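You operate a simulated robot arm through the tools that you are given. There is no shell and no other tool.

The job below is to be done with a simulated two-armed robot. You get a single attempt, and the scene is never put back.

TASK
Clamp the batteries in the small tray with the yellow bar.
Fine: both wing nuts end across the bar; the links stay on.

The check looks at the end state, three seconds after you hand in, the way a careful person would. Anything else that was tipped, shoved, dropped, spilled or broken makes it a failure.

THE ROBOT
Two 7-joint arms with fingered hands on one trunk that stands fixed in place. Base frame: the origin is at the foot of the trunk, x ahead of it, y to its left, z up; the work surface is at about z = 950. Readings come in mm, rad, newtons and seconds.
The left shoulder is at [31, 163, 1114], the right one opposite. Payload 4 kg a hand.
The TCP of each hand is the grasp point between the finger pads, 36 mm short of the fingertips. In the tool frame z runs along the fingers and y along their closing line. Largest opening 124 mm; the body of the gripper starts 42 mm behind the TCP. The gripper is a hand of 4 fingers: y runs from the thumb to the fingers, the wrist lies at [-15, -99, -189] in the tool frame, and closing takes about 1.5 s.
Orientation is told as [roll, pitch, yaw] about the base's x, y, z axes, in that order, counted from this pose: with the fingers straight down and the wrist toward the robot, the tool's x, y and z point along [0, 1, 0], [1, 0, 0] and [0, 0, -1] of the base frame.

THE INTERFACE
- The arms move only by the tool arm_command. It takes "left_series", "right_series" or both (then of equal length, played together; a hand with none holds still); each is a list of rows, each a list of 7 numbers: the shift along the base's x, y, z in mm, then the turn, a rotation vector about the base's x, y, z in rad, then the gripper command, from -1 (fully open) to 1 (shut), values between in proportion. In form: [[tx, ty, tz, ax, ay, az, hand], ...]. A call has 1 to 20 rows; each row shifts and turns the commanded pose from where the row before left it. Rows are played at 5 a second. More than 50 mm and 0.15 rad between two rows, or a gripper value outside its range, and nothing of the call is played. Where a pose cannot be reached the arm comes as near as it can. A force on the tool above 40 N (or 10 N above the force at the start of the call, whichever is more), or a blocked arm, ends the call early, and 0.2 s more pass. The fingers move at their own pace (about 45 mm/s each) and stop on an object; they squeeze with about 27 N. The grip force told is the motor's: it shows also when the fingers shut on nothing. Time passes only in rows, and 0.2 s behind the last, so rows that do not move let the fingers close. It gives the time, the measured TCP pose, the force on the tool (base axes), the opening and the grip force at its end, in the units of the frame above (readings bear some noise), with the torque about the TCP (base axes, N m) and any sound that the robot's microphone picked up, and new pictures: "views" is both (left out), scene, wrist or none (wrist: the cameras of the hands that moved).
- Cameras (640 x 400 px; columns grow to the right, rows downward): "scene" is now at [122.2, 34.7, 1392.1]; the picture's right is [0.39, -0.92, -0.04], its down [-0.10, 0.00, -1.00] and it looks along [0.92, 0.39, -0.09] (base axes); focal length 306 px, centre (320, 200). "left" rides on the left gripper at [-75, -86, -123] in its tool frame; the picture's right is [-0.70, -0.34, 0.63], its down [0.64, -0.68, 0.35] and it looks along [0.32, 0.65, 0.69] (tool axes); focal length 275 px, centre (320, 200). "right" rides on the right gripper at [75, -86, -123] in its tool frame; the picture's right is [-0.70, 0.34, -0.63], its down [-0.64, -0.68, 0.35] and it looks along [-0.32, 0.65, 0.69] (tool axes); focal length 275 px, centre (320, 200). There is no depth. A picture from a camera that has moved, and an enlarged one, comes with that camera's place and axes in the base frame and with its lens.
- slide_trunk(by): slides the trunk up (or, below 0, down) by that many mm; the arms and the scene camera ride with it, the base frame stays. It gives what a move gives, with no picture.
- hand_shape(shape, hand): the hand has 4 fingers and takes this shape, open, in about a second: jaw (thumb against the fingers, like two jaws); tri (thumb and two fingers); tip (a fingertip pinch); poke (one finger out to press); point (the index stretched); flat (the hand flat); cup (the hand cupped); fist (a fist). The gripper value then closes the fingers along that shape, each until it touches; the sizes above hold for jaw. It gives what a move gives, with no picture.
- aim_head(pan, tilt): turns the head with the scene camera to pan (to the left, within 1.501 rad either way) and tilt (down, from -0.506 to 1.204), counted from straight ahead of the robot. It gives what a move gives, and a new picture of the scene camera.
- close_up(camera, box): a new picture of the part [left, top, right, bottom] of that camera's present view, enlarged. It takes no simulated time.
- job_done(): hands the job in; it is judged then, once.

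Places have to be worked out from the pictures, the camera data and where the tool is seen. Open the grippers and draw the arms clear of the work before you hand the job in, unless the task says otherwise.

The tools are called after "Request:" as a command line: name --argument value ..., lists and objects as JSON in quotes. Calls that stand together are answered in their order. arm_command: Moves the arms, as the interface text tells. Its arguments: {"type":"object","properties":{"left_series":{"type":"array"},"right_series":{"type":"array"},"views":{"type":"string","enum":["both","scene","wrist","none"]}},"required":[]} The other tools are called the same way: slide_trunk (by) slides the trunk up or down; hand_shape (shape, hand) gives the hand a shape; aim_head (pan, tilt) turns the head that bears the scene camera; close_up (camera, box) takes an enlarged picture of a part of a camera's view; job_done () hands the job in.

At the start:

```text
clock: 0.0
left_ee_pos: [449.8, 515.4, 1399.0]
left_tool_rot: [0.0, -0.002, 0.0]
left_ft_force: [0.5, -0.3, 0.1]
left_moment: [0.04, 0.02, 0.03]
left_grip_width: 123.8
left_grasp_force: 0.1
left_shape: jaw
right_ee_pos: [785.4, 14.5, 1363.4]
right_tool_rot: [0.0, 0.002, 0.0]
right_ft_force: [0.3, -1.1, -0.1]
right_moment: [-0.01, 0.02, -0.02]
right_grip_width: 123.6
right_grasp_force: 0.0
right_shape: jaw
trunk travel left (down, up): [-275.0, 203.0]
head pan, tilt: [0.398, -0.002]
```

scene: 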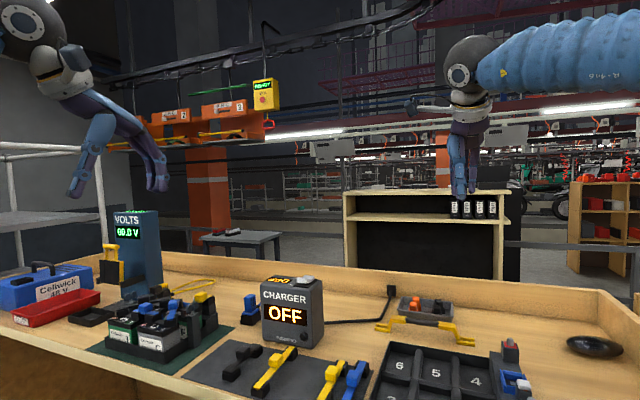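
right: 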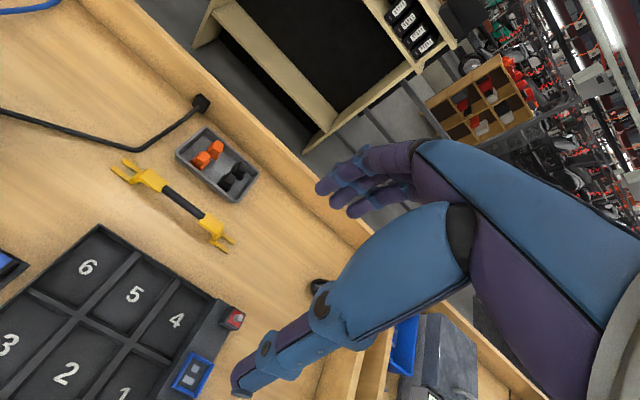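
left: 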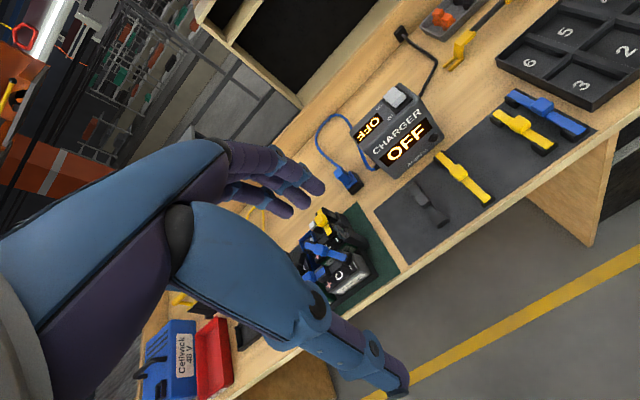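

The scene shows a workbench with a battery tray at the left, several bars on a grey mat, and a spanner-like yellow tool. I will tilt the head down to see the table better.

Request:
aim_head --pan 0.5 --tilt 0.6

```text
clock: 1.0
left_ee_pos: [451.6, 514.9, 1398.7]
left_tool_rot: [0.0, -0.001, 0.0]
left_ft_force: [0.9, 0.8, -0.7]
left_moment: [0.0, 0.0, 0.01]
left_grip_width: 123.5
left_grasp_force: 0.1
left_shape: jaw
right_ee_pos: [786.4, 13.3, 1362.7]
right_tool_rot: [0.002, 0.0, -0.001]
right_ft_force: [0.0, 0.0, -0.1]
right_moment: [0.0, 0.0, 0.0]
right_grip_width: 123.6
right_grasp_force: 0.0
right_shape: jaw
trunk travel left (down, up): [-275.0, 203.0]
head pan, tilt: [0.499, 0.6]
camera scene: at [111.4, 42.1, 1337.6], right [0.48, -0.88, -0.05], down [-0.58, -0.27, -0.77], along [0.67, 0.39, -0.63], focal length 306 px, centre (320, 200)
```

scene: 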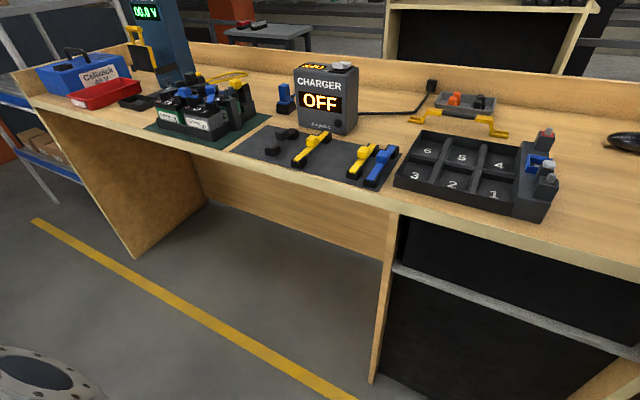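

I take enlarged pictures of the three areas: the left pack, the bars on the mat, and the numbered tray.

Request:
close_up --camera "scene" --box '[110, 60, 270, 160]'

Request:
close_up --camera "scene" --box '[240, 100, 400, 200]'

Request:
close_up --camera "scene" --box '[390, 80, 582, 200]'

Request:
close_up --camera "scene" --box '[20, 0, 180, 100]'

```text
4.00 times, centred on (190, 110) of scene
camera zoom: at [111.4, 42.1, 1337.6], right [0.48, -0.88, -0.05], down [-0.58, -0.27, -0.77], along [0.67, 0.39, -0.63], focal length 1225 px, centre (840, 560)
```

zoom: 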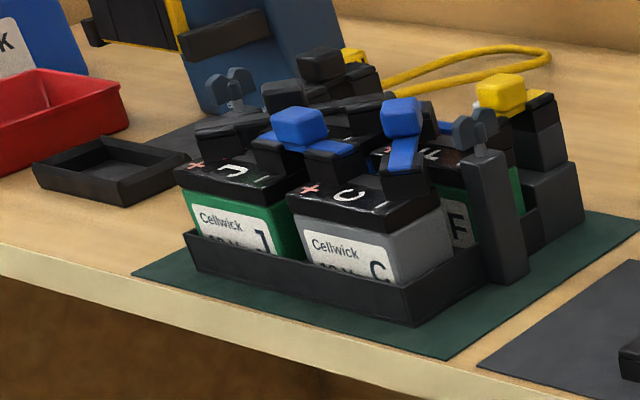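

```text
4.00 times, centred on (320, 150) of scene
camera zoom: at [111.4, 42.1, 1337.6], right [0.48, -0.88, -0.05], down [-0.58, -0.27, -0.77], along [0.67, 0.39, -0.63], focal length 1225 px, centre (320, 400)
```

zoom: 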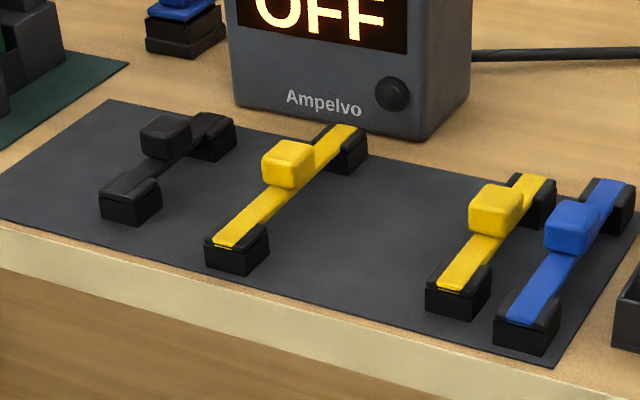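

```text
3.33 times, centred on (486, 140) of scene
camera zoom: at [111.4, 42.1, 1337.6], right [0.48, -0.88, -0.05], down [-0.58, -0.27, -0.77], along [0.67, 0.39, -0.63], focal length 1020 px, centre (-233, 400)
```

zoom: 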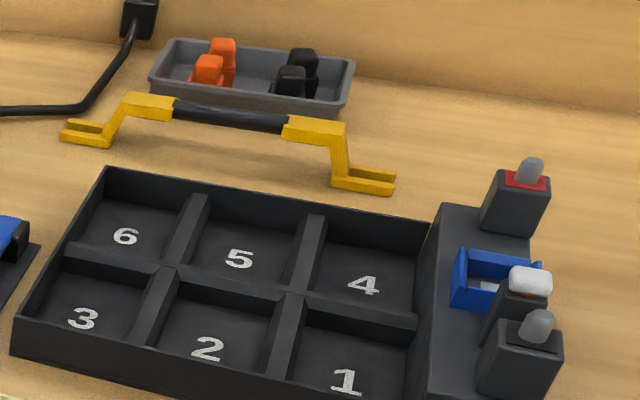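

```text
4.00 times, centred on (100, 50) of scene
camera zoom: at [111.4, 42.1, 1337.6], right [0.48, -0.88, -0.05], down [-0.58, -0.27, -0.77], along [0.67, 0.39, -0.63], focal length 1225 px, centre (1200, 800)
```

zoom: 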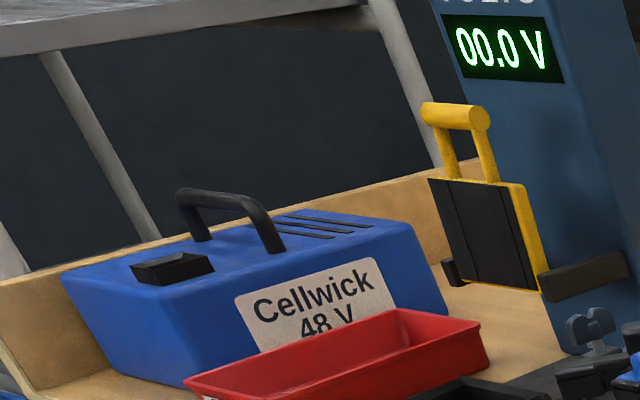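

The pack with batteries (J, C, F…) and two posts with wing nuts sits on the green mat; the yellow bar with forked ends and black grip lies behind the numbered tray. I raise the trunk to get a steeper view of both.

Request:
slide_trunk --by 200

Request:
aim_head --pan 0.8 --tilt 0.6

Request:
close_up --camera "scene" --box '[200, 80, 424, 220]'

```text
clock: 3.2
left_ee_pos: [452.3, 513.8, 1600.5]
left_tool_rot: [0.0, 0.0, 0.0]
left_ft_force: [-0.4, 0.2, 0.2]
left_moment: [0.0, -0.01, 0.03]
left_grip_width: 123.7
left_grasp_force: 0.0
left_shape: jaw
right_ee_pos: [785.8, 13.1, 1562.7]
right_tool_rot: [0.0, 0.0, 0.0]
right_ft_force: [0.3, 0.3, -0.1]
right_moment: [0.02, 0.0, -0.05]
right_grip_width: 123.9
right_grasp_force: 0.1
right_shape: jaw
trunk travel left (down, up): [-475.0, 3.0]
head pan, tilt: [0.499, 0.6]
```

```text
clock: 4.0
left_ee_pos: [451.3, 514.7, 1600.1]
left_tool_rot: [-0.001, 0.0, 0.001]
left_ft_force: [-0.4, -0.4, -0.3]
left_moment: [0.04, 0.01, 0.01]
left_grip_width: 123.6
left_grasp_force: 0.1
left_shape: jaw
right_ee_pos: [786.1, 13.7, 1563.7]
right_tool_rot: [0.002, 0.0, -0.002]
right_ft_force: [0.2, -0.3, -0.3]
right_moment: [-0.01, -0.01, 0.03]
right_grip_width: 123.7
right_grasp_force: 0.0
right_shape: jaw
trunk travel left (down, up): [-475.0, 3.0]
head pan, tilt: [0.799, 0.6]
camera scene: at [52.4, 63.2, 1549.2], right [0.72, -0.7, 0.0], down [-0.39, -0.4, -0.82], along [0.58, 0.59, -0.57], focal length 306 px, centre (320, 200)
```

scene: 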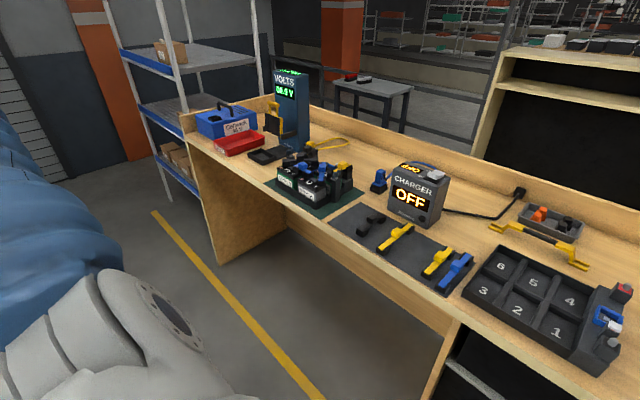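

```text
2.86 times, centred on (312, 150) of scene
camera zoom: at [52.4, 63.2, 1549.2], right [0.72, -0.7, 0.0], down [-0.39, -0.4, -0.82], along [0.58, 0.59, -0.57], focal length 875 px, centre (343, 343)
```

zoom: 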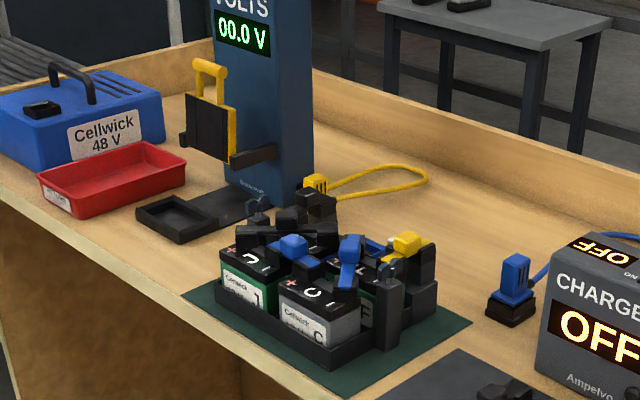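

I take stronger close-ups of the pack and the bar.

Request:
close_up --camera "scene" --box '[260, 140, 372, 210]'

Request:
close_up --camera "scene" --box '[480, 190, 608, 270]'

```text
5.71 times, centred on (316, 175) of scene
camera zoom: at [52.4, 63.2, 1549.2], right [0.72, -0.7, 0.0], down [-0.39, -0.4, -0.82], along [0.58, 0.59, -0.57], focal length 1750 px, centre (343, 343)
```

zoom: 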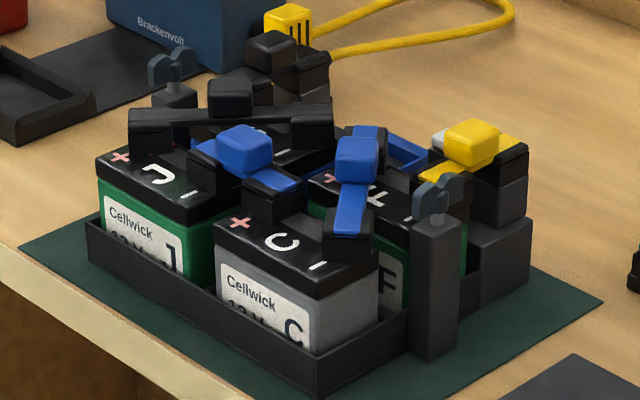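

```text
5.00 times, centred on (544, 230) of scene
camera zoom: at [52.4, 63.2, 1549.2], right [0.72, -0.7, 0.0], down [-0.39, -0.4, -0.82], along [0.58, 0.59, -0.57], focal length 1531 px, centre (-800, 50)
```

zoom: 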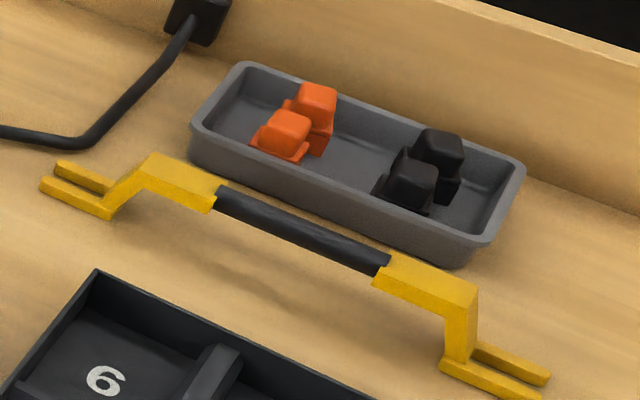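

The bar has an arched middle and outward-open forks that must go over the bolts of the two posts, under wing nuts. I move the left hand so its camera looks onto the pack from above, to see which way the wing nuts point.

Request:
arm_command --left_series '[[10, 32, -34, 0, 0, 0, -1], [10, 32, -34, 0, 0, 0, -1], [10, 32, -34, 0, 0, 0, -1], [10, 32, -34, 0, 0, 0, -1], [10, 32, -34, 0, 0, 0, -1], [10, 32, -34, 0, 0, 0, -1], [10, 32, -34, 0, 0, 0, -1], [10, 32, -34, 0, 0, 0, -1], [10, 32, -34, 0, 0, 0, -1], [10, 32, -34, 0, 0, 0, -1]]' --views "both"

```text
clock: 6.2
left_ee_pos: [550.7, 838.2, 1257.9]
left_tool_rot: [-0.002, 0.001, -0.001]
left_ft_force: [0.6, -0.3, -0.2]
left_moment: [-0.01, 0.01, 0.0]
left_grip_width: 124.1
left_grasp_force: 0.0
left_shape: jaw
right_ee_pos: [786.9, 17.6, 1561.4]
right_tool_rot: [-0.002, 0.0, 0.0]
right_ft_force: [0.2, 0.0, -0.9]
right_moment: [-0.03, 0.0, 0.02]
right_grip_width: 123.8
right_grasp_force: 0.1
right_shape: jaw
trunk travel left (down, up): [-475.0, 3.0]
head pan, tilt: [0.799, 0.6]
camera scene: at [53.8, 65.5, 1549.0], right [0.72, -0.7, 0.0], down [-0.39, -0.41, -0.82], along [0.57, 0.59, -0.57], focal length 306 px, centre (320, 200)
camera left: at [465.9, 763.6, 1379.6], right [-0.34, -0.7, -0.63], down [-0.68, 0.64, -0.35], along [0.65, 0.31, -0.69], focal length 275 px, centre (320, 200)
```

scene: 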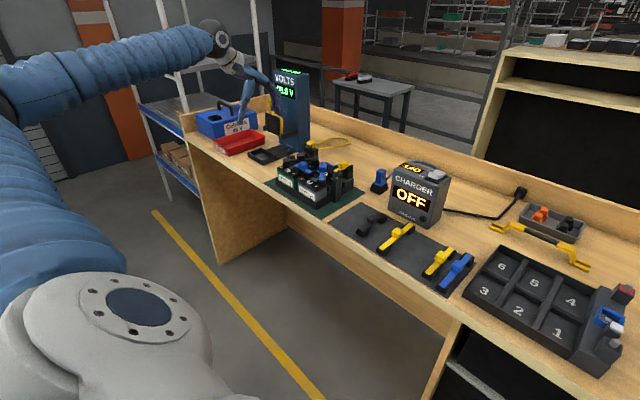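
left: 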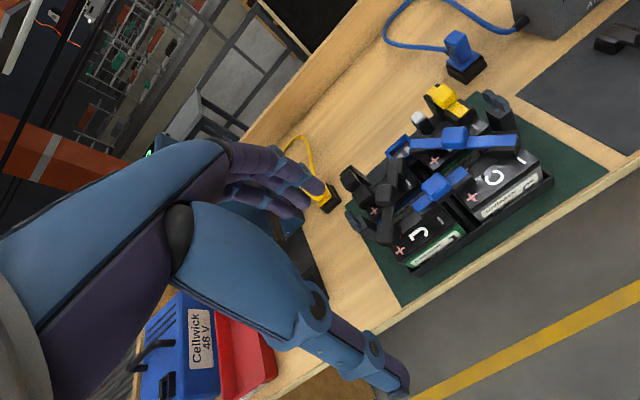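

Request:
close_up --camera "left" --box '[330, 70, 554, 280]'

Request:
close_up --camera "left" --box '[460, 80, 540, 130]'

Request:
close_up --camera "left" --box '[320, 150, 416, 240]'

```text
1.90 times, centred on (442, 175) of left
camera zoom: at [465.9, 763.6, 1379.6], right [-0.34, -0.7, -0.63], down [-0.68, 0.64, -0.35], along [0.65, 0.31, -0.69], focal length 524 px, centre (88, 248)
```

zoom: 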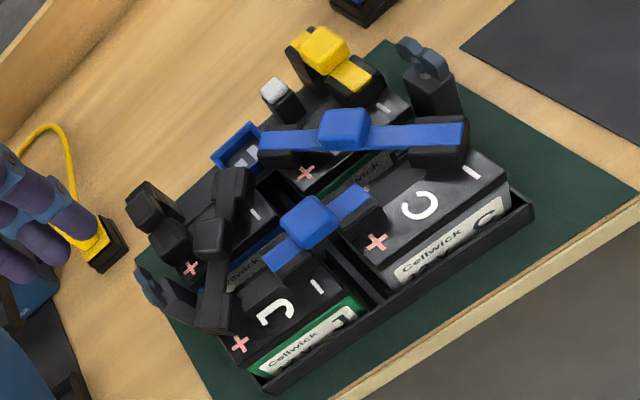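

```text
8.00 times, centred on (500, 105) of left
camera zoom: at [465.9, 763.6, 1379.6], right [-0.34, -0.7, -0.63], down [-0.68, 0.64, -0.35], along [0.65, 0.31, -0.69], focal length 2202 px, centre (-1120, 960)
```

zoom: 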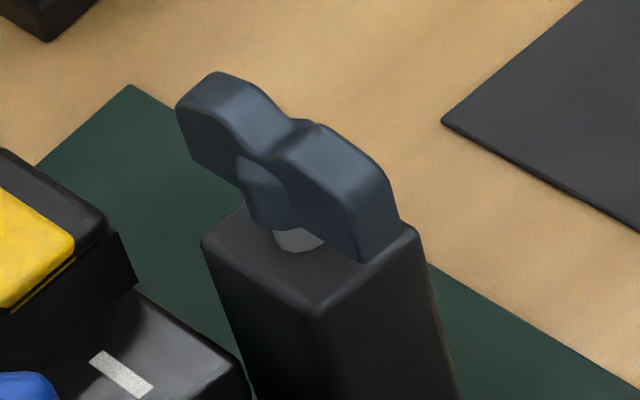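

```text
4.44 times, centred on (368, 195) of left
camera zoom: at [465.9, 763.6, 1379.6], right [-0.34, -0.7, -0.63], down [-0.68, 0.64, -0.35], along [0.65, 0.31, -0.69], focal length 1224 px, centre (107, 222)
```

zoom: 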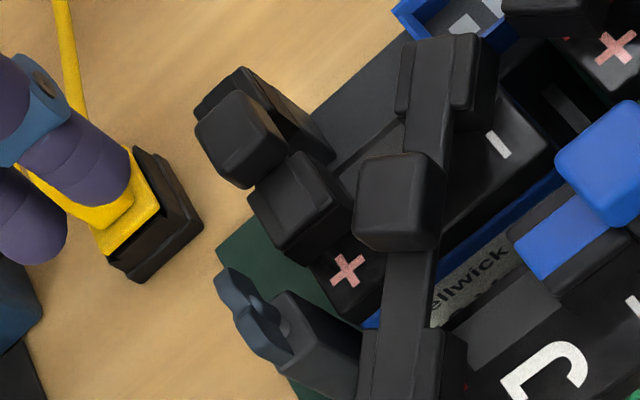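

Both wing nuts appear to point along x, i.e. across the line joining the posts (posts near [695,640] and [694,876]), so they must be turned along before the bar can drop over them. I look at the bar with the right hand's camera.

Request:
close_up --camera "right" --box '[80, 100, 304, 240]'

Request:
close_up --camera "right" --box '[0, 0, 640, 400]'

```text
2.86 times, centred on (192, 170) of right
camera zoom: at [702.0, 92.7, 1685.8], right [0.34, -0.7, 0.63], down [-0.68, -0.65, -0.34], along [0.65, -0.32, -0.69], focal length 786 px, centre (686, 286)
```

zoom: 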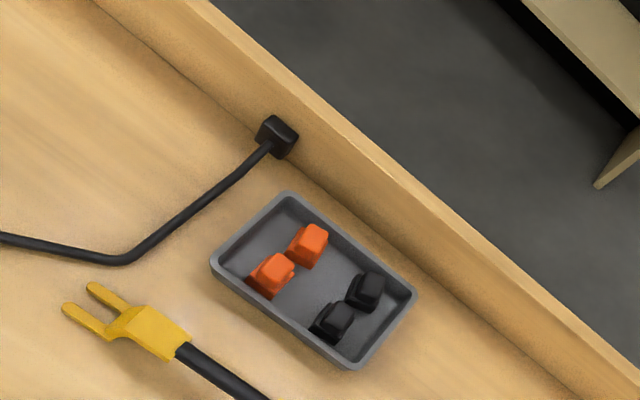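

```text
1.00 times, centred on (320, 200) of right (not enlarged: the box is as wide or as high as the picture)
camera zoom: at [702.0, 92.7, 1685.8], right [0.34, -0.7, 0.63], down [-0.68, -0.65, -0.34], along [0.65, -0.32, -0.69], focal length 275 px, centre (320, 200)
```

zoom: 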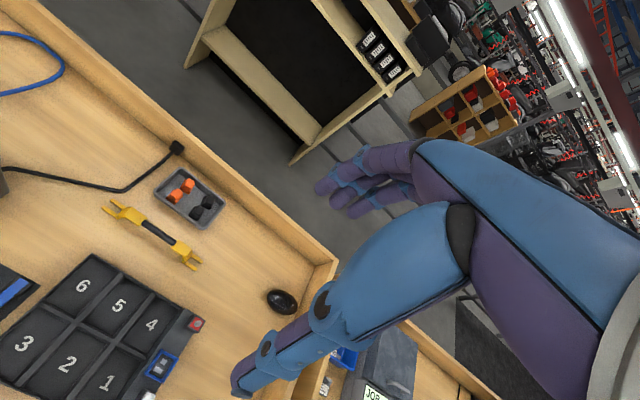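

Request:
close_up --camera "right" --box '[90, 190, 218, 280]'

```text
4.44 times, centred on (154, 235) of right
camera zoom: at [702.0, 92.7, 1685.8], right [0.34, -0.7, 0.63], down [-0.68, -0.65, -0.34], along [0.65, -0.32, -0.69], focal length 1224 px, centre (1058, 44)
```

zoom: 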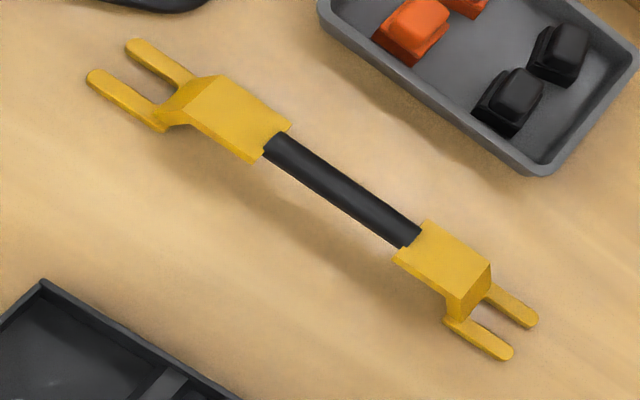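

The bar lies at about [937, 100], along y, forks 249 mm tip to tip. I need a precise distance between posts, so I zoom in on the wing nuts with both cameras.

Request:
close_up --camera "scene" --box '[320, 165, 352, 205]'

Request:
close_up --camera "scene" --box '[275, 140, 315, 165]'

Request:
close_up --camera "left" --box '[335, 200, 399, 240]'

```text
10.00 times, centred on (336, 185) of scene
camera zoom: at [53.8, 65.5, 1549.0], right [0.72, -0.7, 0.0], down [-0.39, -0.41, -0.82], along [0.57, 0.59, -0.57], focal length 3062 px, centre (160, 350)
```

zoom: 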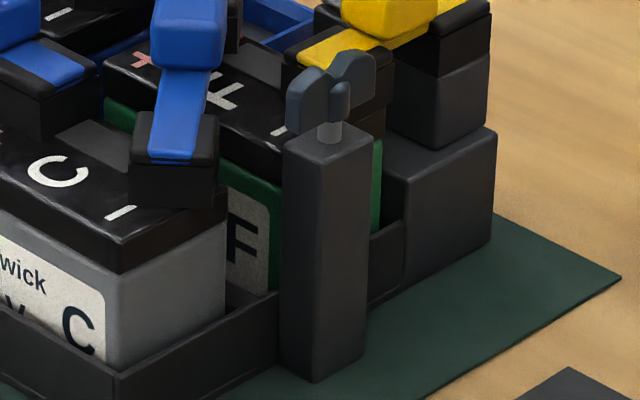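

```text
16.00 times, centred on (295, 152) of scene
camera zoom: at [53.8, 65.5, 1549.0], right [0.72, -0.7, 0.0], down [-0.39, -0.41, -0.82], along [0.57, 0.59, -0.57], focal length 4899 px, centre (720, 960)
```

zoom: 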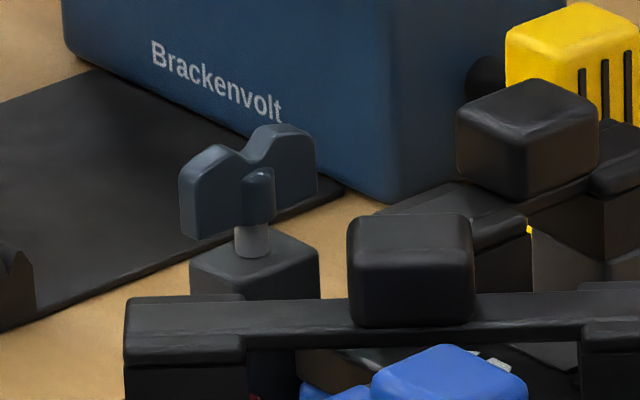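

```text
10.00 times, centred on (367, 220) of left
camera zoom: at [465.9, 763.6, 1379.6], right [-0.34, -0.7, -0.63], down [-0.68, 0.64, -0.35], along [0.65, 0.31, -0.69], focal length 2753 px, centre (-150, 0)
```

zoom: 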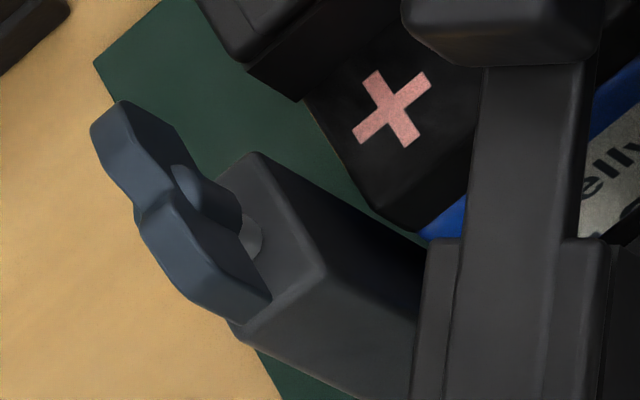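

Triangulation gives posts near [692, 643] and [691, 876], post tops about z 1041, wing nuts up to about 1060, with a gap under the nut. The far fork could slide under the far nut as it is; the near nut must be turned along the bar first, so I try the tip shape on the left hand.

Request:
hand_shape --hand "left" --shape "tip"

Request:
arm_command --left_series '[[0, -40, 0, 0, 0, 0.14, -1], [0, -40, 0, 0, 0, 0.14, -1], [0, -40, 0, 0, 0, 0.14, -1], [0, -35, 0, 0, 0, 0.14, -1], [0, 0, 0, 0, 0, 0.14, -1], [0, 0, 0, 0, 0, 0.14, -1], [0, 0, 0, 0, 0, 0.14, -1], [0, 0, 0, 0, 0, 0.14, -1], [0, 0, 0, 0, 0, 0.14, -1], [0, 0, 0, 0, 0, 0.14, -1], [0, 0, 0, 0, 0, 0.1708, -1]]'

```text
clock: 7.1
left_ee_pos: [550.0, 835.0, 1259.4]
left_tool_rot: [0.0, -0.001, 0.0]
left_ft_force: [0.7, 1.1, 0.3]
left_moment: [0.0, 0.01, -0.01]
left_grip_width: 124.0
left_grasp_force: 0.0
left_shape: tip
right_ee_pos: [785.2, 13.1, 1562.7]
right_tool_rot: [0.0, 0.0, 0.001]
right_ft_force: [0.3, -0.3, 0.0]
right_moment: [-0.02, -0.04, 0.03]
right_grip_width: 123.6
right_grasp_force: 0.1
right_shape: jaw
trunk travel left (down, up): [-475.0, 3.0]
head pan, tilt: [0.799, 0.6]
```

```text
refused: row 11 steps farther than a row can; nothing moved
```

The last row's turn was too large; I repeat with 11 equal turns of 0.1428 rad.

Request:
arm_command --left_series '[[0, -40, 0, 0, 0, 0.1428, -1], [0, -40, 0, 0, 0, 0.1428, -1], [0, -40, 0, 0, 0, 0.1428, -1], [0, -35, 0, 0, 0, 0.1428, -1], [0, 0, 0, 0, 0, 0.1428, -1], [0, 0, 0, 0, 0, 0.1428, -1], [0, 0, 0, 0, 0, 0.1428, -1], [0, 0, 0, 0, 0, 0.1428, -1], [0, 0, 0, 0, 0, 0.1428, -1], [0, 0, 0, 0, 0, 0.1428, -1], [0, 0, 0, 0, 0, 0.1428, -1]]'

```text
clock: 9.7
left_ee_pos: [504.6, 672.3, 1077.4]
left_tool_rot: [0.316, 0.049, 1.578]
left_ft_force: [0.8, -0.1, 0.1]
left_moment: [-0.02, -0.02, 0.01]
left_grip_width: 123.8
left_grasp_force: 0.1
left_shape: tip
right_ee_pos: [787.0, 14.6, 1562.5]
right_tool_rot: [0.0, 0.0, 0.002]
right_ft_force: [-1.0, -0.2, 0.5]
right_moment: [0.01, -0.01, 0.01]
right_grip_width: 123.8
right_grasp_force: 0.0
right_shape: jaw
trunk travel left (down, up): [-475.0, 3.0]
head pan, tilt: [0.799, 0.6]
stopped in row 11 (left hand): the arm was blocked; the commanded pose is now the measured one
camera scene: at [52.8, 63.5, 1549.1], right [0.72, -0.7, 0.0], down [-0.39, -0.41, -0.82], along [0.57, 0.59, -0.57], focal length 306 px, centre (320, 200)
camera left: at [614.7, 591.7, 1173.4], right [0.47, -0.37, -0.8], down [-0.71, -0.69, -0.1], along [-0.52, 0.62, -0.59], focal length 275 px, centre (320, 200)
```

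scene: 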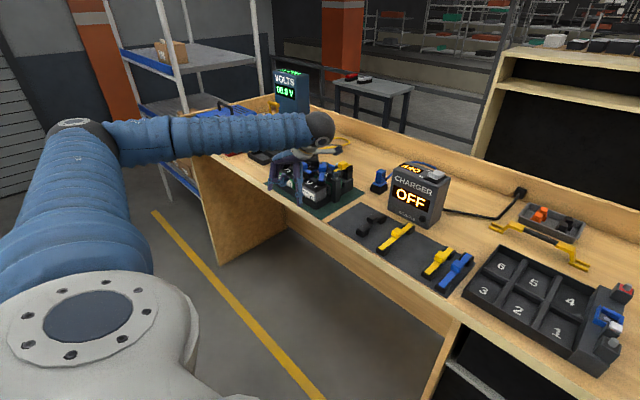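
left: 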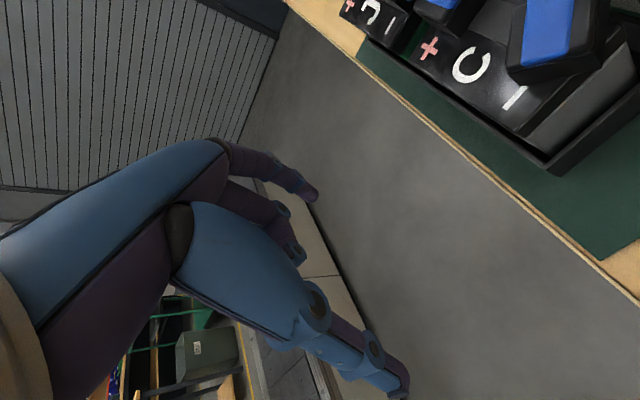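

The arm could not hold that yaw and sagged to [505, 672, 1077], luckily with no contact (force near zero). I go up and undo part of the yaw carefully.

Request:
arm_command --left_series '[[-5, 0, 30, 0, 0, 0, -1], [-5, 0, 40, 0, 0, 0, -1], [0, 0, 40, 0, 0, -0.1, -1], [0, 0, 40, 0, 0, -0.1, -1], [0, 0, 40, 0, 0, -0.1, -1]]'

```text
clock: 11.1
left_ee_pos: [467.0, 669.6, 1136.7]
left_tool_rot: [0.568, 0.12, 1.297]
left_ft_force: [-0.5, -0.1, 0.5]
left_moment: [-0.01, 0.0, 0.04]
left_grip_width: 124.2
left_grasp_force: 0.1
left_shape: tip
left hand out of reach, approached as far as the arm can: row 5
right_ee_pos: [784.3, 14.0, 1563.2]
right_tool_rot: [0.0, -0.001, -0.001]
right_ft_force: [-0.7, -0.4, -0.2]
right_moment: [0.01, -0.04, 0.03]
right_grip_width: 123.8
right_grasp_force: 0.1
right_shape: jaw
trunk travel left (down, up): [-475.0, 3.0]
head pan, tilt: [0.799, 0.6]
stopped in row 5 (left hand): the arm was blocked; the commanded pose is now the measured one
camera scene: at [50.6, 63.0, 1549.2], right [0.72, -0.7, 0.0], down [-0.39, -0.41, -0.83], along [0.58, 0.59, -0.56], focal length 306 px, centre (320, 200)
camera left: at [570.3, 561.0, 1209.4], right [0.12, -0.49, -0.86], down [-0.88, -0.45, 0.14], along [-0.45, 0.74, -0.49], focal length 275 px, centre (320, 200)
```

scene: 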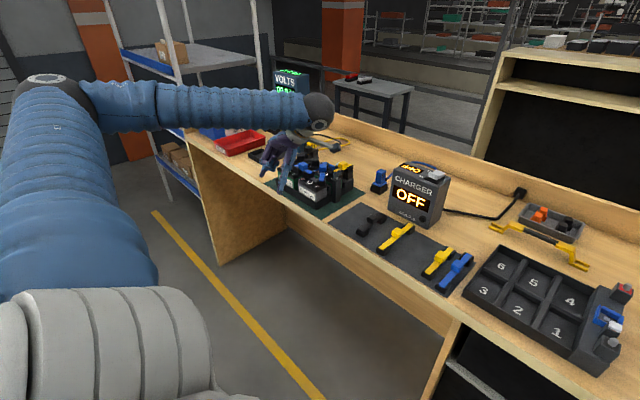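
left: 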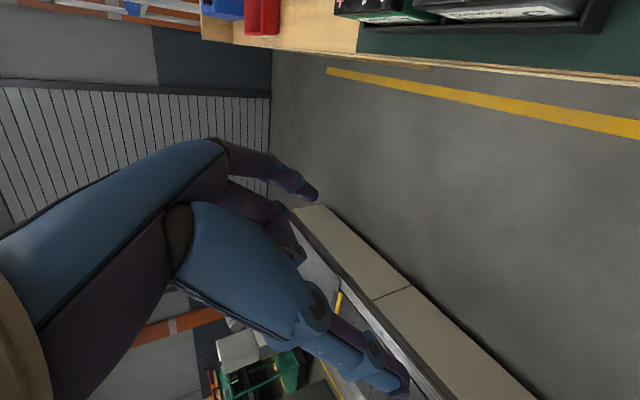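

The wrist is at a joint limit; I turn the yaw back towards zero in small steps, without translation, then check.

Request:
arm_command --left_series '[[0, 0, 0, 0, 0, -0.1, -1], [0, 0, 0, 0, 0, -0.1, -1], [0, 0, 0, 0, 0, -0.1, -1], [0, 0, 0, 0, 0, -0.1, -1], [0, 0, 0, 0, 0, -0.1, -1]]' --views "scene"

```text
clock: 12.3
left_ee_pos: [467.8, 670.3, 1136.6]
left_tool_rot: [0.567, 0.121, 0.796]
left_ft_force: [-0.6, 0.0, -0.2]
left_moment: [0.01, 0.02, -0.01]
left_grip_width: 123.9
left_grasp_force: 0.1
left_shape: tip
right_ee_pos: [785.9, 13.9, 1563.2]
right_tool_rot: [0.0, 0.0, 0.0]
right_ft_force: [0.2, -0.1, -0.2]
right_moment: [-0.01, 0.0, 0.02]
right_grip_width: 123.8
right_grasp_force: 0.1
right_shape: jaw
trunk travel left (down, up): [-475.0, 3.0]
head pan, tilt: [0.799, 0.6]
camera scene: at [52.0, 63.4, 1549.2], right [0.72, -0.7, 0.0], down [-0.39, -0.41, -0.82], along [0.58, 0.59, -0.57], focal length 306 px, centre (320, 200)
```

scene: 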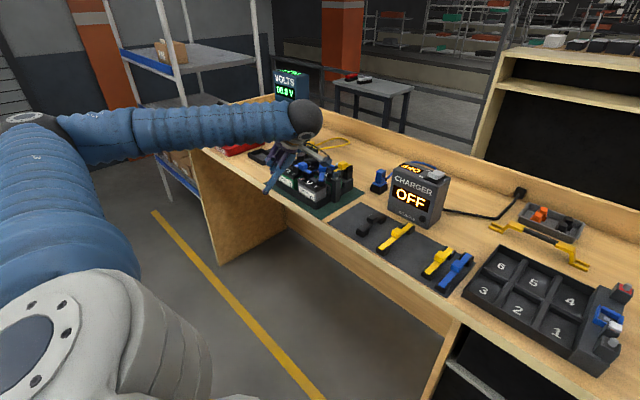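

That works cleanly. I continue turning to yaw about zero, raise the hand and level roll and pitch.

Request:
arm_command --left_series '[[0, 0, 20, 0, 0, -0.13, -1], [0, 0, 20, 0, 0, -0.13, -1], [0, 0, 20, 0, 0, -0.13, -1], [0, 0, 20, 0, 0, -0.13, -1], [0, 0, 20, 0, 0, -0.13, -1], [0, 0, 20, 0, 0, -0.146, -1], [0, 0, 20, -0.14, 0, 0, -1], [0, 0, 20, -0.14, 0, 0, -1], [0, 0, 0, -0.14, 0, 0, -1], [0, 0, 0, -0.147, 0, 0, -1], [0, 0, 0, 0, -0.12, 0, -1]]' --views "both"

```text
clock: 14.7
left_ee_pos: [468.1, 669.6, 1296.7]
left_tool_rot: [0.004, -0.019, -0.064]
left_ft_force: [1.0, -0.1, 0.1]
left_moment: [0.03, -0.02, 0.02]
left_grip_width: 123.9
left_grasp_force: 0.1
left_shape: tip
right_ee_pos: [783.9, 13.2, 1564.3]
right_tool_rot: [0.0, -0.002, -0.002]
right_ft_force: [0.2, -0.4, 0.7]
right_moment: [0.02, -0.04, -0.01]
right_grip_width: 123.7
right_grasp_force: 0.0
right_shape: jaw
trunk travel left (down, up): [-475.0, 3.0]
head pan, tilt: [0.799, 0.6]
camera scene: at [50.3, 62.4, 1549.3], right [0.72, -0.7, 0.0], down [-0.39, -0.4, -0.83], along [0.58, 0.59, -0.56], focal length 306 px, centre (320, 200)
camera left: at [374.8, 599.7, 1418.1], right [-0.37, -0.67, -0.64], down [-0.63, 0.69, -0.36], along [0.68, 0.27, -0.68], focal length 275 px, centre (320, 200)
```

scene: 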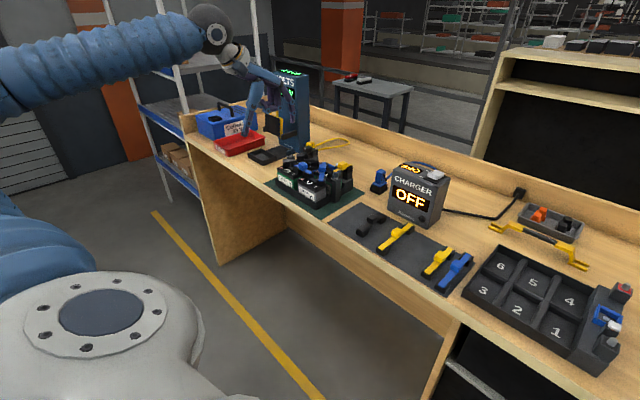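
left: 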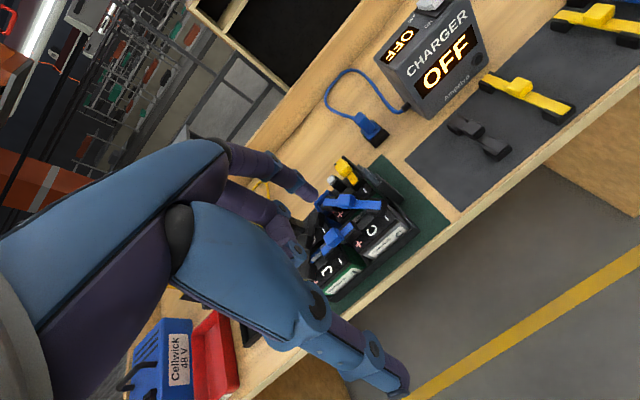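

Hand is level again. I now go above the near nut at a safe height and test how far the yaw can go there.

Request:
arm_command --left_series '[[45, -6, 0, 0, 0, 0.064, -1], [45, -6, 0, 0, 0, 0.1, -1], [45, -6, 0, 0, 0.01, 0.14, -1], [45, -5, 0, 0, 0.01, 0.14, -1], [40, -4, 0, 0, 0, 0.14, -1], [0, 0, 0, 0, 0, 0.14, -1], [0, 0, 0, 0, 0, 0.14, -1], [0, 0, 0, 0, 0, 0.14, -1]]' --views "none"

```text
clock: 16.5
left_ee_pos: [690.0, 643.4, 1296.1]
left_tool_rot: [0.008, 0.002, 0.942]
left_ft_force: [-0.6, -0.1, -0.1]
left_moment: [-0.01, 0.02, -0.02]
left_grip_width: 124.0
left_grasp_force: 0.2
left_shape: tip
right_ee_pos: [786.7, 13.0, 1562.5]
right_tool_rot: [0.0, 0.002, -0.001]
right_ft_force: [-1.1, -0.1, 0.5]
right_moment: [-0.02, 0.04, -0.03]
right_grip_width: 123.7
right_grasp_force: 0.1
right_shape: jaw
trunk travel left (down, up): [-475.0, 3.0]
head pan, tilt: [0.799, 0.6]
```

Yaw 0.94 is held exactly here. I test further yaw in small steps at this safe height.

Request:
arm_command --left_series '[[0, 0, 0, 0, 0, 0.1, -1], [0, 0, 0, 0, 0, 0.1, -1], [0, 0, 0, 0, 0, 0.1, -1]]' --views "none"

Request:
arm_command --left_series '[[0, 0, 0, 0, 0, 0.1, -1], [0, 0, 0, 0, 0, 0.1, -1], [0, 0, 0, 0, 0, 0.1, -1]]' --views "both"

```text
clock: 17.3
left_ee_pos: [688.9, 644.3, 1298.9]
left_tool_rot: [0.009, 0.001, 1.243]
left_ft_force: [0.0, 0.4, -0.5]
left_moment: [0.06, -0.05, 0.01]
left_grip_width: 124.0
left_grasp_force: 0.0
left_shape: tip
right_ee_pos: [785.1, 14.3, 1562.4]
right_tool_rot: [0.001, 0.0, 0.0]
right_ft_force: [0.3, 0.4, 0.1]
right_moment: [0.0, -0.03, 0.02]
right_grip_width: 123.8
right_grasp_force: 0.1
right_shape: jaw
trunk travel left (down, up): [-475.0, 3.0]
head pan, tilt: [0.799, 0.6]
```

```text
clock: 18.1
left_ee_pos: [689.2, 643.7, 1295.7]
left_tool_rot: [0.008, 0.0, 1.544]
left_ft_force: [-0.2, -0.6, -0.8]
left_moment: [0.05, -0.02, 0.02]
left_grip_width: 123.8
left_grasp_force: 0.0
left_shape: tip
right_ee_pos: [786.8, 13.2, 1562.7]
right_tool_rot: [0.002, -0.001, 0.0]
right_ft_force: [0.6, 0.0, 0.8]
right_moment: [0.02, 0.02, 0.04]
right_grip_width: 123.6
right_grasp_force: 0.1
right_shape: jaw
trunk travel left (down, up): [-475.0, 3.0]
head pan, tilt: [0.799, 0.6]
camera scene: at [52.7, 63.0, 1549.2], right [0.72, -0.7, 0.0], down [-0.39, -0.41, -0.82], along [0.57, 0.59, -0.57], focal length 306 px, centre (320, 200)
camera left: at [763.0, 556.3, 1417.8], right [0.68, -0.36, -0.64], down [-0.67, -0.66, -0.34], along [-0.3, 0.66, -0.69], focal length 275 px, centre (320, 200)
```

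scene: 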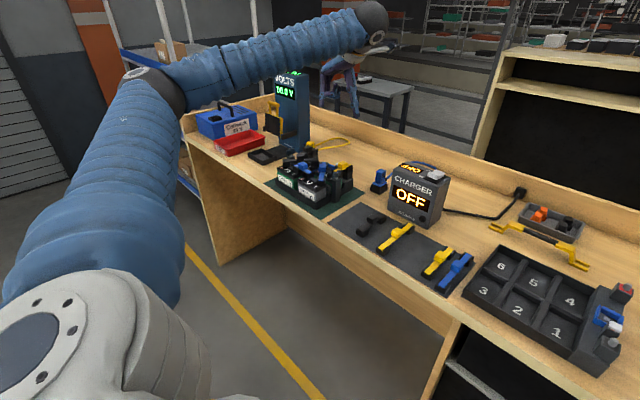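
left: 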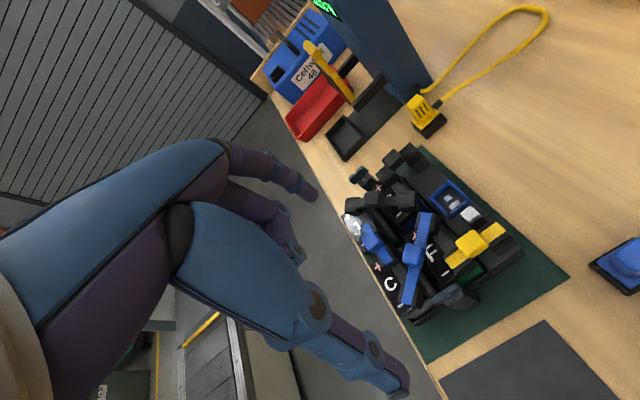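

Yaw 1.54 is held here at full height. This view shows the pack from the other side, so I enlarge it.

Request:
close_up --camera "left" --box '[335, 130, 535, 330]'

Request:
close_up --camera "left" --box '[410, 260, 490, 330]'

Request:
close_up --camera "left" --box '[335, 150, 425, 220]'

```text
2.00 times, centred on (435, 230) of left
camera zoom: at [763.0, 556.3, 1417.8], right [0.68, -0.36, -0.64], down [-0.67, -0.66, -0.34], along [-0.3, 0.66, -0.69], focal length 551 px, centre (90, 140)
```

zoom: 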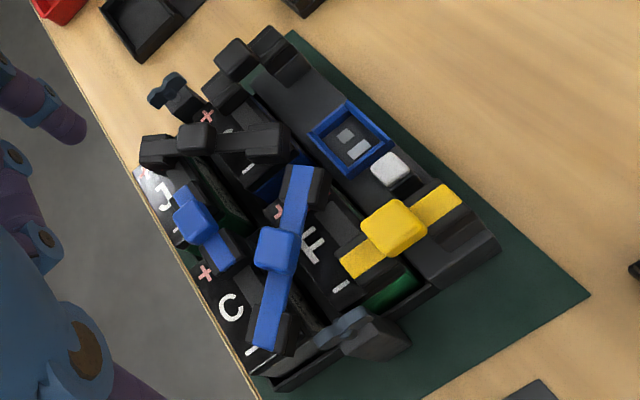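

```text
5.71 times, centred on (450, 295) of left
camera zoom: at [763.0, 556.3, 1417.8], right [0.68, -0.36, -0.64], down [-0.67, -0.66, -0.34], along [-0.3, 0.66, -0.69], focal length 1573 px, centre (-423, -343)
```

zoom: 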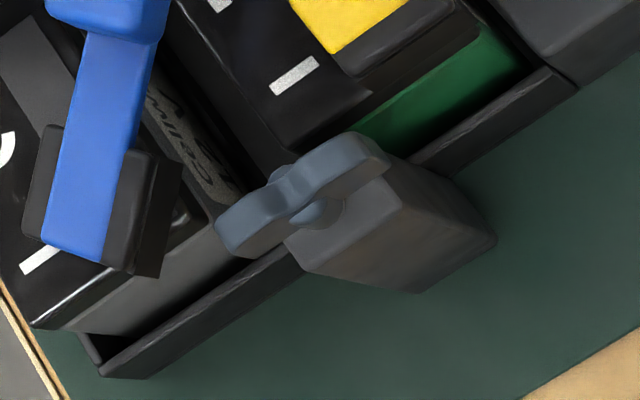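

```text
5.71 times, centred on (380, 185) of left
camera zoom: at [763.0, 556.3, 1417.8], right [0.68, -0.36, -0.64], down [-0.67, -0.66, -0.34], along [-0.3, 0.66, -0.69], focal length 1573 px, centre (-23, 286)
```

zoom: 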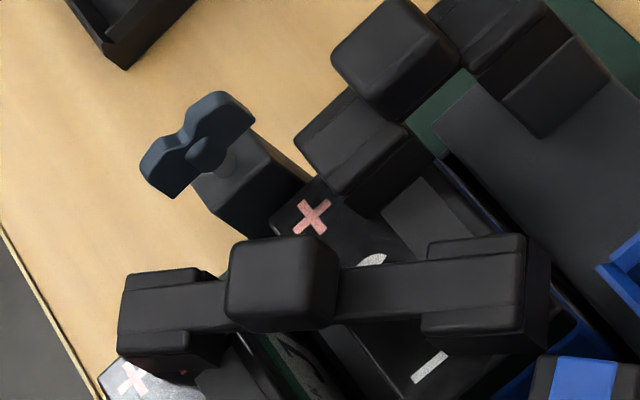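

The third view agrees: near post [692.7, 643.4], far post [693, 877], nuts across. A no-turn way seems possible: near fork pushed under the near nut with the far end tilted up, lower, then slide back to centre. I first test whether the left hand reaches the bar's final centre [692,760] at yaw 0.

Request:
hand_shape --hand "left" --shape "jaw"

Request:
arm_command --left_series '[[0, 0, 0, 0, 0, -0.14, -1], [0, 0, 0, 0, 0, -0.14, -1], [0, 0, 0, 0, 0, -0.14, -1], [0, 0, 0, 0, 0, -0.14, -1], [0, 0, 0, 0, 0, -0.14, -1], [0, 0, 0, 0, 0, -0.14, -1], [0, 0, 0, 0, 0, -0.14, -1], [0, 0, 0, 0, 0, -0.14, -1], [0, 20, 0, 0, 0, -0.14, -1], [0, 20, 0, 0, 0, -0.14, -1], [0, 20, 0, 0, 0, -0.14, -1], [0, 20, -20, 0, 0, 0, -1], [0, 20, -20, 0, 0, 0, -1], [0, 16, -20, 0, 0, 0, -1], [0, 0, -20, 0, 0, 0, -1], [0, 0, -20, 0, 0, 0, -1]]' --views "both"

```text
clock: 19.0
left_ee_pos: [689.8, 642.4, 1295.4]
left_tool_rot: [0.01, 0.002, 1.54]
left_ft_force: [-0.4, -0.2, 0.1]
left_moment: [-0.03, 0.0, -0.02]
left_grip_width: 123.5
left_grasp_force: 0.0
left_shape: jaw
right_ee_pos: [786.3, 14.5, 1562.8]
right_tool_rot: [0.001, 0.0, 0.001]
right_ft_force: [-0.2, -0.5, 0.3]
right_moment: [-0.04, 0.0, -0.01]
right_grip_width: 123.7
right_grasp_force: 0.0
right_shape: jaw
trunk travel left (down, up): [-475.0, 3.0]
head pan, tilt: [0.799, 0.6]
```

```text
clock: 22.4
left_ee_pos: [688.9, 756.9, 1197.8]
left_tool_rot: [0.009, 0.001, 0.001]
left_ft_force: [0.0, 0.8, 1.1]
left_moment: [0.0, -0.02, -0.04]
left_grip_width: 123.8
left_grasp_force: 0.1
left_shape: jaw
right_ee_pos: [786.2, 14.8, 1562.8]
right_tool_rot: [-0.001, 0.0, -0.001]
right_ft_force: [-0.2, -0.4, 0.4]
right_moment: [-0.03, -0.01, 0.0]
right_grip_width: 123.8
right_grasp_force: 0.1
right_shape: jaw
trunk travel left (down, up): [-475.0, 3.0]
head pan, tilt: [0.799, 0.6]
camera scene: at [52.4, 63.6, 1549.1], right [0.72, -0.7, 0.0], down [-0.39, -0.41, -0.82], along [0.58, 0.59, -0.57], focal length 306 px, centre (320, 200)
camera left: at [603.4, 681.7, 1318.7], right [-0.34, -0.69, -0.64], down [-0.68, 0.65, -0.34], along [0.65, 0.32, -0.69], focal length 275 px, centre (320, 200)
```

scene: 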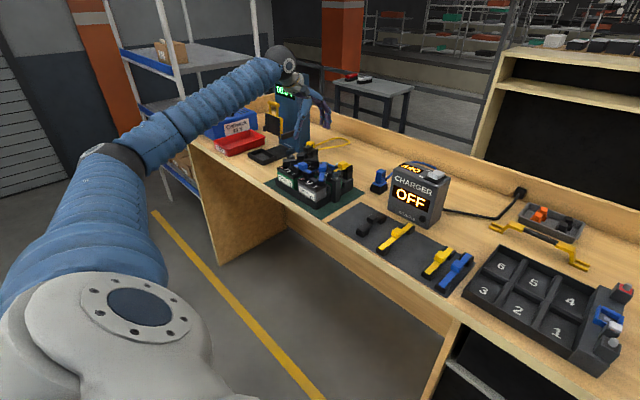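
left: 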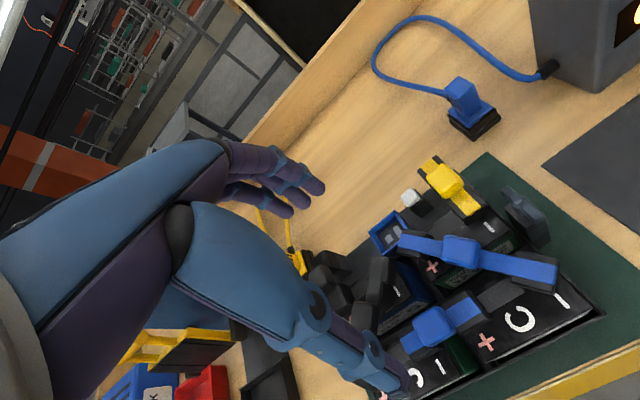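

The left hand reaches there with the fingers straight down. Now I move the right hand out of the way to the right, and raise the left one and swing it towards the bar.

Request:
arm_command --left_series '[[-15, 0, 40, 0, 0, 0, -1], [-15, -10, 40, 0, 0, 0, -1], [-15, -30, 30, 0, 0, 0, -1], [-5, -45, 10, 0, 0, 0, -1], [0, -48, 0, 0, 0, 0, -1], [0, -48, 0, 0, 0, 0, -1], [0, -48, 0, 0, 0, 0, -1], [0, -48, 0, 0, 0, 0, -1], [0, -48, 0, 0, 0, 0, -1], [0, -48, 0, 0, 0, 0, -1]]' --right_series '[[0, -40, 0, 0, 0, 0, -1], [0, -40, 0, 0, 0, 0, -1], [0, -40, 0, 0, 0, 0, -1], [0, -40, 0, 0, 0, 0, -1], [0, -40, 0, 0, 0, 0, -1], [0, -40, 0, 0, 0, 0, -1], [0, -30, 0, 0, 0, 0, -1], [0, 0, 0, 0, 0, 0, -1], [0, 0, 0, 0, 0, 0, -1], [0, 0, 0, 0, 0, 0, -1]]' --views "none"

Request:
slide_trunk --by -110

Request:
aim_head --pan 0.1 --tilt 0.7

```text
clock: 24.6
left_ee_pos: [641.6, 385.3, 1316.0]
left_tool_rot: [0.011, 0.004, 0.003]
left_ft_force: [-0.2, -0.7, -0.1]
left_moment: [0.01, -0.01, -0.03]
left_grip_width: 123.8
left_grasp_force: 0.0
left_shape: jaw
right_ee_pos: [789.3, -258.5, 1558.8]
right_tool_rot: [0.003, 0.004, -0.001]
right_ft_force: [0.3, -0.3, -0.4]
right_moment: [0.01, -0.01, -0.02]
right_grip_width: 123.7
right_grasp_force: 0.2
right_shape: jaw
trunk travel left (down, up): [-475.0, 3.0]
head pan, tilt: [0.799, 0.6]
```

```text
clock: 26.0
left_ee_pos: [637.8, 385.5, 1208.2]
left_tool_rot: [0.009, 0.002, 0.0]
left_ft_force: [0.4, 0.2, 0.2]
left_moment: [0.02, 0.03, -0.01]
left_grip_width: 123.7
left_grasp_force: 0.1
left_shape: jaw
right_ee_pos: [785.4, -255.7, 1452.5]
right_tool_rot: [0.0, -0.001, 0.001]
right_ft_force: [-0.5, -0.4, -0.3]
right_moment: [-0.05, -0.01, 0.03]
right_grip_width: 123.3
right_grasp_force: 0.0
right_shape: jaw
trunk travel left (down, up): [-365.0, 113.0]
head pan, tilt: [0.799, 0.6]
```

```text
clock: 27.1
left_ee_pos: [638.6, 386.3, 1207.3]
left_tool_rot: [0.01, 0.002, 0.0]
left_ft_force: [0.0, 0.4, -0.5]
left_moment: [-0.02, 0.01, 0.01]
left_grip_width: 124.2
left_grasp_force: 0.1
left_shape: jaw
right_ee_pos: [785.3, -255.9, 1453.4]
right_tool_rot: [-0.002, 0.001, 0.0]
right_ft_force: [0.4, 0.6, 0.7]
right_moment: [-0.02, 0.02, 0.0]
right_grip_width: 123.7
right_grasp_force: 0.1
right_shape: jaw
trunk travel left (down, up): [-365.0, 113.0]
head pan, tilt: [0.099, 0.7]
camera scene: at [88.9, 8.1, 1427.0], right [0.1, -0.99, 0.0], down [-0.67, -0.06, -0.74], along [0.74, 0.08, -0.67], focal length 306 px, centre (320, 200)
```

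scene: 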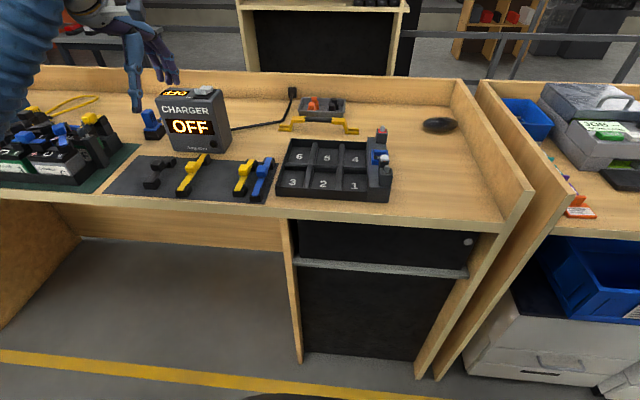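

The view is clear. I enlarge the bar for heights and exact place.

Request:
close_up --camera "scene" --box '[268, 90, 372, 140]'

```text
6.15 times, centred on (320, 115) of scene
camera zoom: at [88.9, 8.1, 1427.0], right [0.1, -0.99, 0.0], down [-0.67, -0.06, -0.74], along [0.74, 0.08, -0.67], focal length 1884 px, centre (320, 723)
```

zoom: 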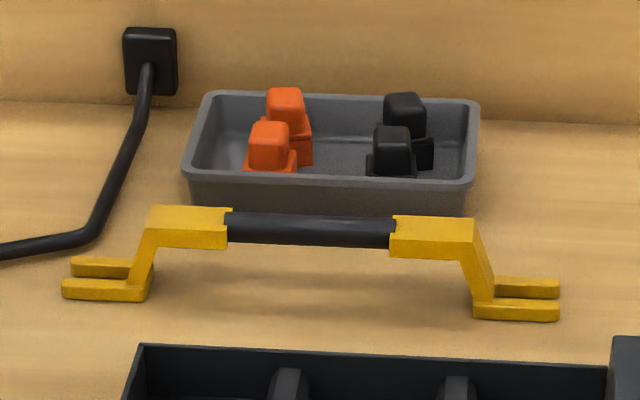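

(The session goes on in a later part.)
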